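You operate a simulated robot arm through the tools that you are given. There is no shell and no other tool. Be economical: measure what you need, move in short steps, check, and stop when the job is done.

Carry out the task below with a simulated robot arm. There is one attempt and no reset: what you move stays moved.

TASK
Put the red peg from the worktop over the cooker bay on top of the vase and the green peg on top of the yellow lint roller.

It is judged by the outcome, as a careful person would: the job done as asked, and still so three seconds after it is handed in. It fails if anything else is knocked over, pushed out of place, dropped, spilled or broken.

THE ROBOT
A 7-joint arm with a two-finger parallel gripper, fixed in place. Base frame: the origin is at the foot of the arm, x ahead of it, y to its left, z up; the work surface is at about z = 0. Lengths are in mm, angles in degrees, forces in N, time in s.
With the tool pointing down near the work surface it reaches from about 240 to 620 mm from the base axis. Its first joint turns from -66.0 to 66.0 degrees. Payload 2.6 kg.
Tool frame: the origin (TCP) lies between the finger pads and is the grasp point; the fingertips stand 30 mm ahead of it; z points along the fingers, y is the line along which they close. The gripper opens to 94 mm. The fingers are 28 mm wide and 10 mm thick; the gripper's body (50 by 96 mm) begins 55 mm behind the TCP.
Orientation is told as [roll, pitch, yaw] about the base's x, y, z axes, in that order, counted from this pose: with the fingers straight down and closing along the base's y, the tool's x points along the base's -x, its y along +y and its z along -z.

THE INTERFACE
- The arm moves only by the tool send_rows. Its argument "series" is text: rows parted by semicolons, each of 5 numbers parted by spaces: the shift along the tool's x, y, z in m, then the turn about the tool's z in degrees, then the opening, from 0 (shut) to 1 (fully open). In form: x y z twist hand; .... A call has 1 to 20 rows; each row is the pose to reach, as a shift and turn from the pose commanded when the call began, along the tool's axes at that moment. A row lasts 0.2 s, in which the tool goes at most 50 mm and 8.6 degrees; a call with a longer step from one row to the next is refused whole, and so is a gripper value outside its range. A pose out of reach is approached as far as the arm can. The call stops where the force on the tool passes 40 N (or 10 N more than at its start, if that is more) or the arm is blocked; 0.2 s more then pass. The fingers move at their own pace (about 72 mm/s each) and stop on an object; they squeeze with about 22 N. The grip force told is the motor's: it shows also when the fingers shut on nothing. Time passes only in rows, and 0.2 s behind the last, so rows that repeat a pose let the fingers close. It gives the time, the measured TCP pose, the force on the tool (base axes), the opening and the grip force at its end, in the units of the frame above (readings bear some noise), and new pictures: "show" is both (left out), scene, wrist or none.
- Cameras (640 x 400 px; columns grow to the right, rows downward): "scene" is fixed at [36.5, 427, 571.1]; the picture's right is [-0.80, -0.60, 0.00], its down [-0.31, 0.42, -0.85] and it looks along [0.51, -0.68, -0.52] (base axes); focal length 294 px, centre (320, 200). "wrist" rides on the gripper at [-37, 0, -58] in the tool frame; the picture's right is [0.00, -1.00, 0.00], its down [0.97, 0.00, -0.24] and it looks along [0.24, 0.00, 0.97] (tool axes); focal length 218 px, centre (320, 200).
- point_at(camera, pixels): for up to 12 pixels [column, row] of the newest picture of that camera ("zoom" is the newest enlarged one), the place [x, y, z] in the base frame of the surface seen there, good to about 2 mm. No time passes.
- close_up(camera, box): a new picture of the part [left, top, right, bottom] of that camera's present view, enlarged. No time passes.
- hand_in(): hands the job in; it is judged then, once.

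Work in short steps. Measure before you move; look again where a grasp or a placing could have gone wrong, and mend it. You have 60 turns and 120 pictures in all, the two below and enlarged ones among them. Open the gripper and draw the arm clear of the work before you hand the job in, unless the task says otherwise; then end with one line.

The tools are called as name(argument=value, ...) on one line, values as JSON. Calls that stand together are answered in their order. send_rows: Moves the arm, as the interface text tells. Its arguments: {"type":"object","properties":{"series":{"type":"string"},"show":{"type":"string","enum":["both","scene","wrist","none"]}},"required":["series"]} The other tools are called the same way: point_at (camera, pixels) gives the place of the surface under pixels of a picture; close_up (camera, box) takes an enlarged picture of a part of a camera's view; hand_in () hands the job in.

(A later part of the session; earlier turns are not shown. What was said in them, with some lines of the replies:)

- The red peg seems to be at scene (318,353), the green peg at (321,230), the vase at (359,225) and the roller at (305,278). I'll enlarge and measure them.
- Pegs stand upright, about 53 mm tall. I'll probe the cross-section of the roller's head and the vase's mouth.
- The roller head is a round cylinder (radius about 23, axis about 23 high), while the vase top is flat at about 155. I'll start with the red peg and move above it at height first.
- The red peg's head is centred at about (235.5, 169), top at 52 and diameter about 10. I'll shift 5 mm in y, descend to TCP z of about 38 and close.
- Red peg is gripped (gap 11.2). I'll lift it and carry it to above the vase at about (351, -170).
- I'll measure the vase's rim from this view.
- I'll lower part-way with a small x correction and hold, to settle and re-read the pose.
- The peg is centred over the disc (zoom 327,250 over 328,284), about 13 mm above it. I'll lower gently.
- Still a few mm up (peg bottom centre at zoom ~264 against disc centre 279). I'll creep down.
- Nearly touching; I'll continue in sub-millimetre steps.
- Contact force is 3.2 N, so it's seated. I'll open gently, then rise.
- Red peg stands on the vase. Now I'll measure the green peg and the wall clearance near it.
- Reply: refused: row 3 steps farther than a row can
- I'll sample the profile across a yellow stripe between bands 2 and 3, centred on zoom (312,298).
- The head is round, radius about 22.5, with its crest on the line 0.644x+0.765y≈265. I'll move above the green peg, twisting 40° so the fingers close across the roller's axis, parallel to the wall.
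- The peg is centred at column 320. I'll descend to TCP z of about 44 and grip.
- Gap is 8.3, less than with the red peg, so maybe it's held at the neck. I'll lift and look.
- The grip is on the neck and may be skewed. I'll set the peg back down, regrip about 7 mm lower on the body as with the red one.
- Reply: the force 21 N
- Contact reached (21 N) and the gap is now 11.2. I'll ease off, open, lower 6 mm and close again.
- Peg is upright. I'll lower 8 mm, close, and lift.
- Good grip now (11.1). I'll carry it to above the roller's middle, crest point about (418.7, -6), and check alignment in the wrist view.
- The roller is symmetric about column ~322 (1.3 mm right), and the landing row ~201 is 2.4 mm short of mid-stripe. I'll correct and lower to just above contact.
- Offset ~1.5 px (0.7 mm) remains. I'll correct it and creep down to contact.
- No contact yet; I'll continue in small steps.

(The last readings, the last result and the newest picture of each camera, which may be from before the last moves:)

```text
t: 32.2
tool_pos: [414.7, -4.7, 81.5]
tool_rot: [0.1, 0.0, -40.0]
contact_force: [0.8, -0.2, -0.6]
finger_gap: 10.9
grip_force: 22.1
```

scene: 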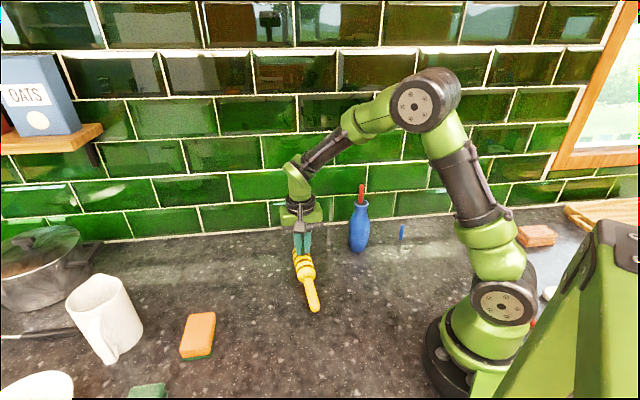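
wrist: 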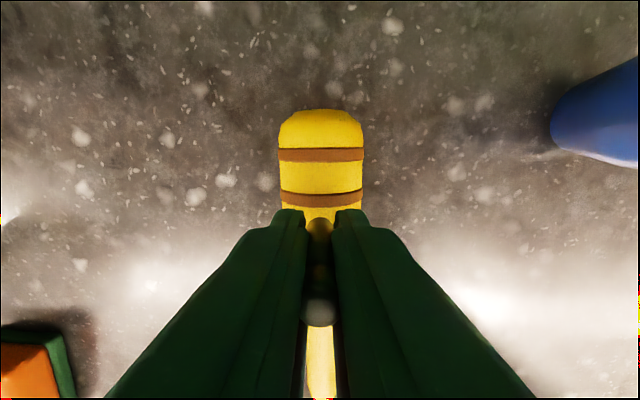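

send_rows(series="0 0 0.0004 0 0;0 0 0.0008 0 0;0 0 0.0008 0 0", show="none")

close_up(camera="scene", box=[280, 230, 330, 270])

```text
t: 33.0
tool_pos: [414.4, -5.6, 81.7]
tool_rot: [0.0, 0.0, -40.0]
contact_force: [0.5, -0.4, 0.5]
finger_gap: 11.3
grip_force: 22.0
```

```text
10.00 times, centred on (305, 250) of scene
```

zoom: 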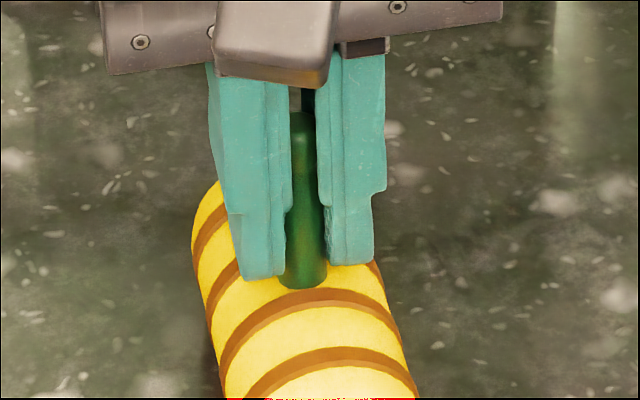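

send_rows(series="-0.0005 0 0.0004 0 0;-0.0005 0 0.0008 0 0;-0.0005 0 0.0008 0 0", show="none")

```text
t: 33.8
tool_pos: [415.1, -7.4, 79.9]
tool_rot: [0.0, 0.0, -40.0]
contact_force: [-0.2, 0.4, 0.2]
finger_gap: 11.1
grip_force: 21.4
```

send_rows(series="0 0 0.0004 0 0;0 0 0.0008 0 0;0 0 0.0008 0 0", show="none")

close_up(camera="scene", box=[280, 230, 330, 270])

```text
t: 34.6
tool_pos: [416.0, -7.2, 80.8]
tool_rot: [-0.1, 0.0, -39.9]
contact_force: [-0.1, -0.3, -0.2]
finger_gap: 11.0
grip_force: 22.5
```

```text
10.00 times, centred on (305, 250) of scene
```

zoom: 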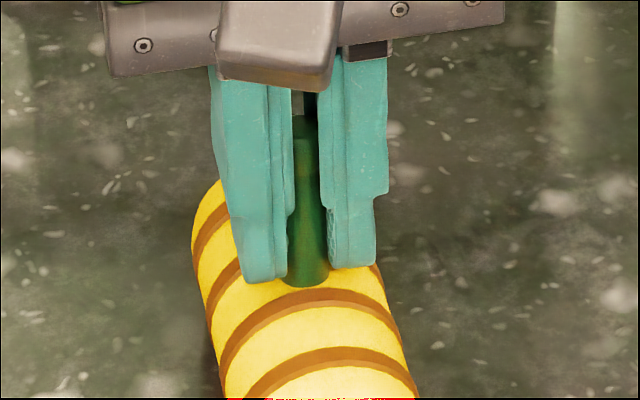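

send_rows(series="0 0 0.0005 0 0;0 0 0.001 0 0;0 0 0.001 0 0", show="none")

close_up(camera="scene", box=[280, 230, 330, 270])

```text
t: 35.4
tool_pos: [415.6, -6.3, 79.0]
tool_rot: [0.1, 0.0, -40.1]
contact_force: [-2.0, 0.9, 8.7]
finger_gap: 10.7
grip_force: 22.2
```

```text
10.00 times, centred on (305, 250) of scene
```

zoom: 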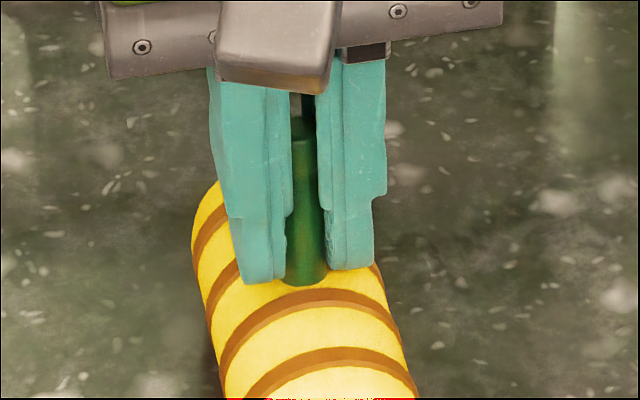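

Contact: 8.7 N, with a lateral part along +tool x, suggesting the back edge touches band 2. I'll back off, shift +0.8 mm in tool x, and lower again.

send_rows(series="0 0 -0.0015 0 0;0.0008 0 -0.0015 0 0;0.0008 0 -0.0008 0 0;0.0008 0 -0.0003 0 0;0.0008 0 -0.0003 0 0", show="none")

```text
t: 36.6
tool_pos: [414.2, -5.9, 79.1]
tool_rot: [0.0, 0.1, -40.0]
contact_force: [-0.5, -1.2, 1.6]
finger_gap: 11.0
grip_force: 22.3
```

Light contact (1.6 N). I'll open just a few mm as a guarded test of whether it stands.

send_rows(series="0 0 0 0 0.13;0 0 0 0 0.14;0 0 0 0 0.15;0 0 0 0 0.16;0 0 0 0 0.17;0 0 0 0 0.17;0 0 0 0 0.17;0 0 0 0 0.17;0 0 0 0 0.17;0 0 0 0 0.17")

close_up(camera="scene", box=[280, 230, 330, 270])

close_up(camera="wrist", box=[260, 190, 380, 340])

```text
t: 38.8
tool_pos: [415.5, -4.9, 79.2]
tool_rot: [0.0, -0.1, -40.0]
contact_force: [0.2, -0.5, -0.1]
finger_gap: 16.1
grip_force: 0.0
```

scene: 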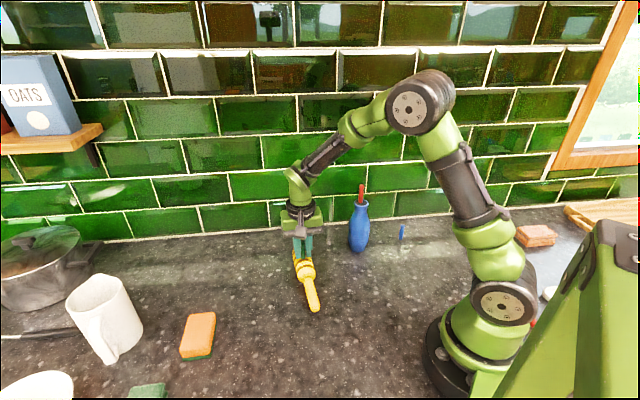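
wrist: 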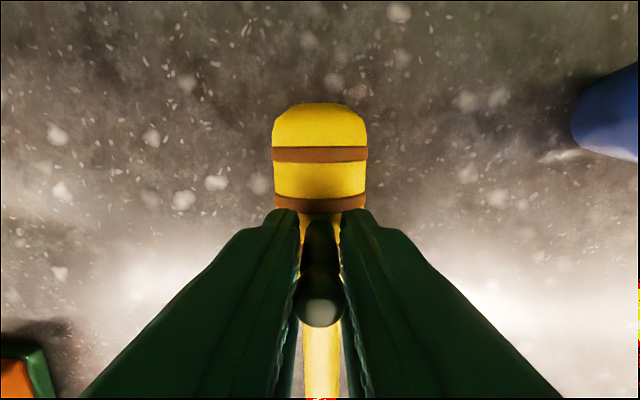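

```text
10.00 times, centred on (305, 250) of scene
```

zoom: 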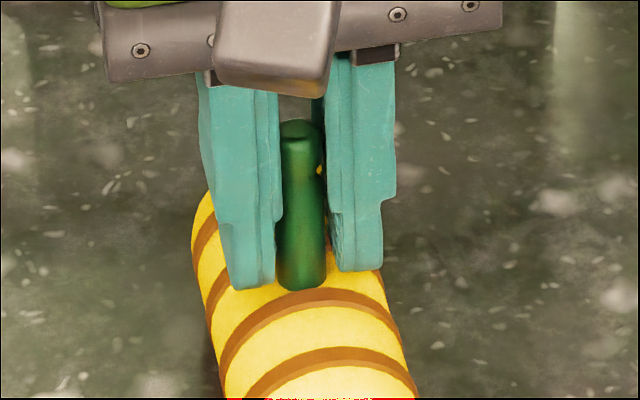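

```text
2.67 times, centred on (320, 265) of wrist
```

zoom: 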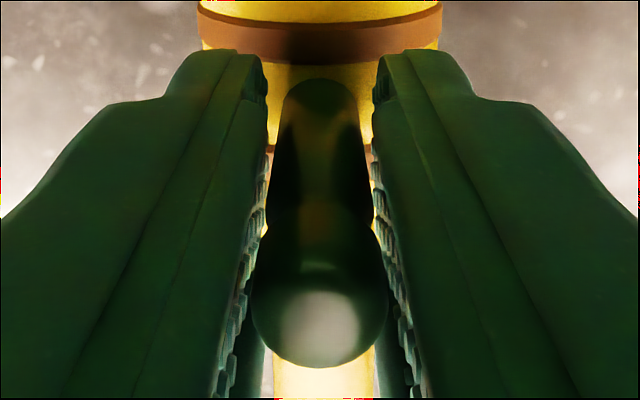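

It stands, vertical between the fingers in the wrist view. I'll widen to ~24 mm, still guarding it, and wait longer.

send_rows(series="0 0 0 0 0.18;0 0 0 0 0.19;0 0 0 0 0.2;0 0 0 0 0.21;0 0 0 0 0.22;0 0 0 0 0.23;0 0 0 0 0.24;0 0 0 0 0.25;0 0 0 0 0.25;0 0 0 0 0.25;0 0 0 0 0.25;0 0 0 0 0.25;0 0 0 0 0.25;0 0 0 0 0.25;0 0 0 0 0.25;0 0 0 0 0.25;0 0 0 0 0.25;0 0 0 0 0.25;0 0 0 0 0.25;0 0 0 0 0.25", show="wrist")

close_up(camera="scene", box=[280, 230, 330, 270])

close_up(camera="wrist", box=[260, 190, 380, 340])

```text
t: 43.0
tool_pos: [414.7, -5.2, 78.8]
tool_rot: [0.0, -0.1, -39.9]
contact_force: [-0.7, -0.1, 0.0]
finger_gap: 23.4
grip_force: 0.0
```

wrist: 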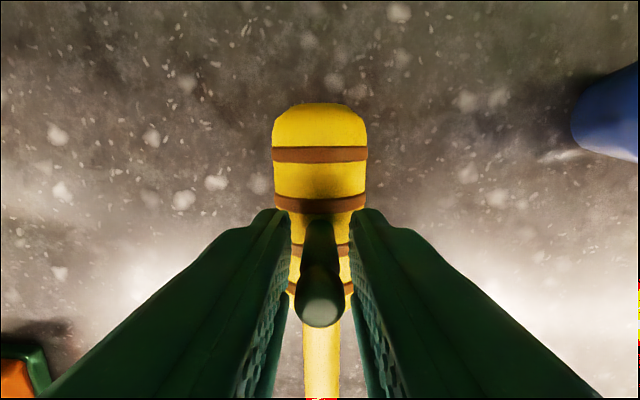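

```text
10.00 times, centred on (305, 250) of scene
```

zoom: 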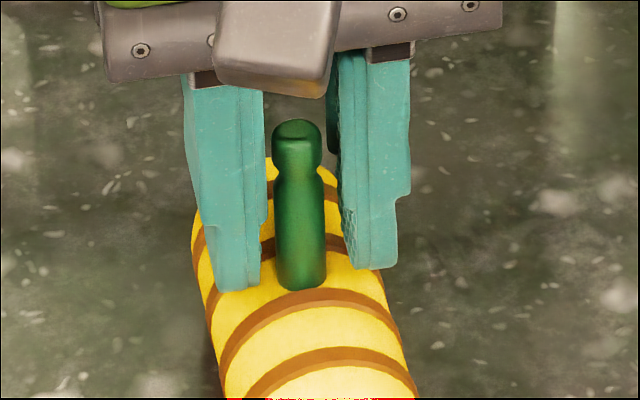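

```text
2.67 times, centred on (320, 265) of wrist
```

zoom: 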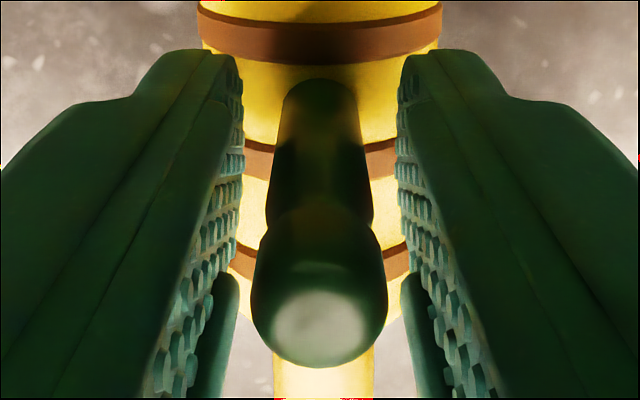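

The peg stands free and hasn't moved in 4 s. I'll open more and rise straight up.

send_rows(series="0 0 0 0 0.3;0 0 0 0 0.36;0 0 0 0 0.42;0 0 -0.005 0 0.45;0 0 -0.015 0 0.45;0 0 -0.03 0 0.45;0 0 -0.05 0 0.45;0 0 -0.08 0 0.45;0 0 -0.12 0 0.45;0 0 -0.16 0 0.45;0 0 -0.2 0 0.45;0 0 -0.2 0 0.45;0 0 -0.2 0 0.45;0 0 -0.2 0 0.45;0 0 -0.2 0 0.45;0 0 -0.2 0 0.45")

close_up(camera="scene", box=[270, 180, 420, 320])

```text
t: 46.4
tool_pos: [416.7, -6.2, 278.7]
tool_rot: [0.0, 0.0, -40.1]
contact_force: [0.3, -0.4, 0.7]
finger_gap: 42.4
grip_force: 0.0
```

scene: 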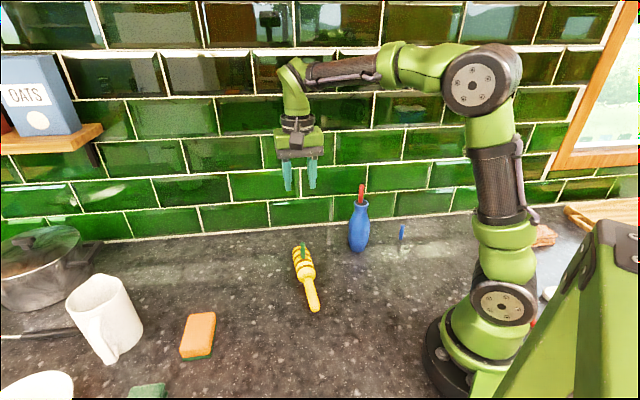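
wrist: 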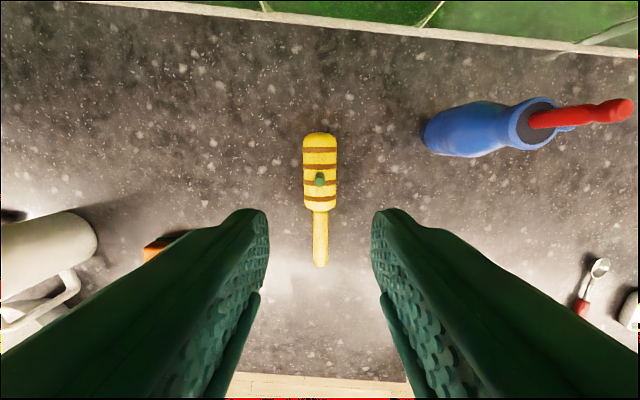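

```text
2.86 times, centred on (345, 250) of scene
```

zoom: 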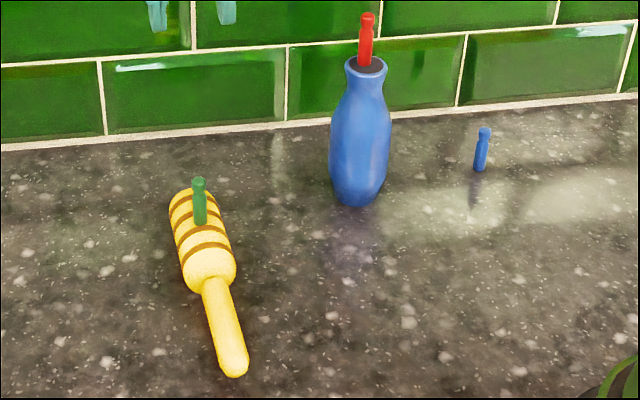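

Both pegs stand where asked, nothing else has moved, and the gripper is open and well above the work. I'm handing in.

hand_in()

```text
The job is handed in.
```

The red peg is standing on top of the vase and the green peg is standing on the yellow lint roller. Both were still upright and nothing else had moved when I handed the job in.
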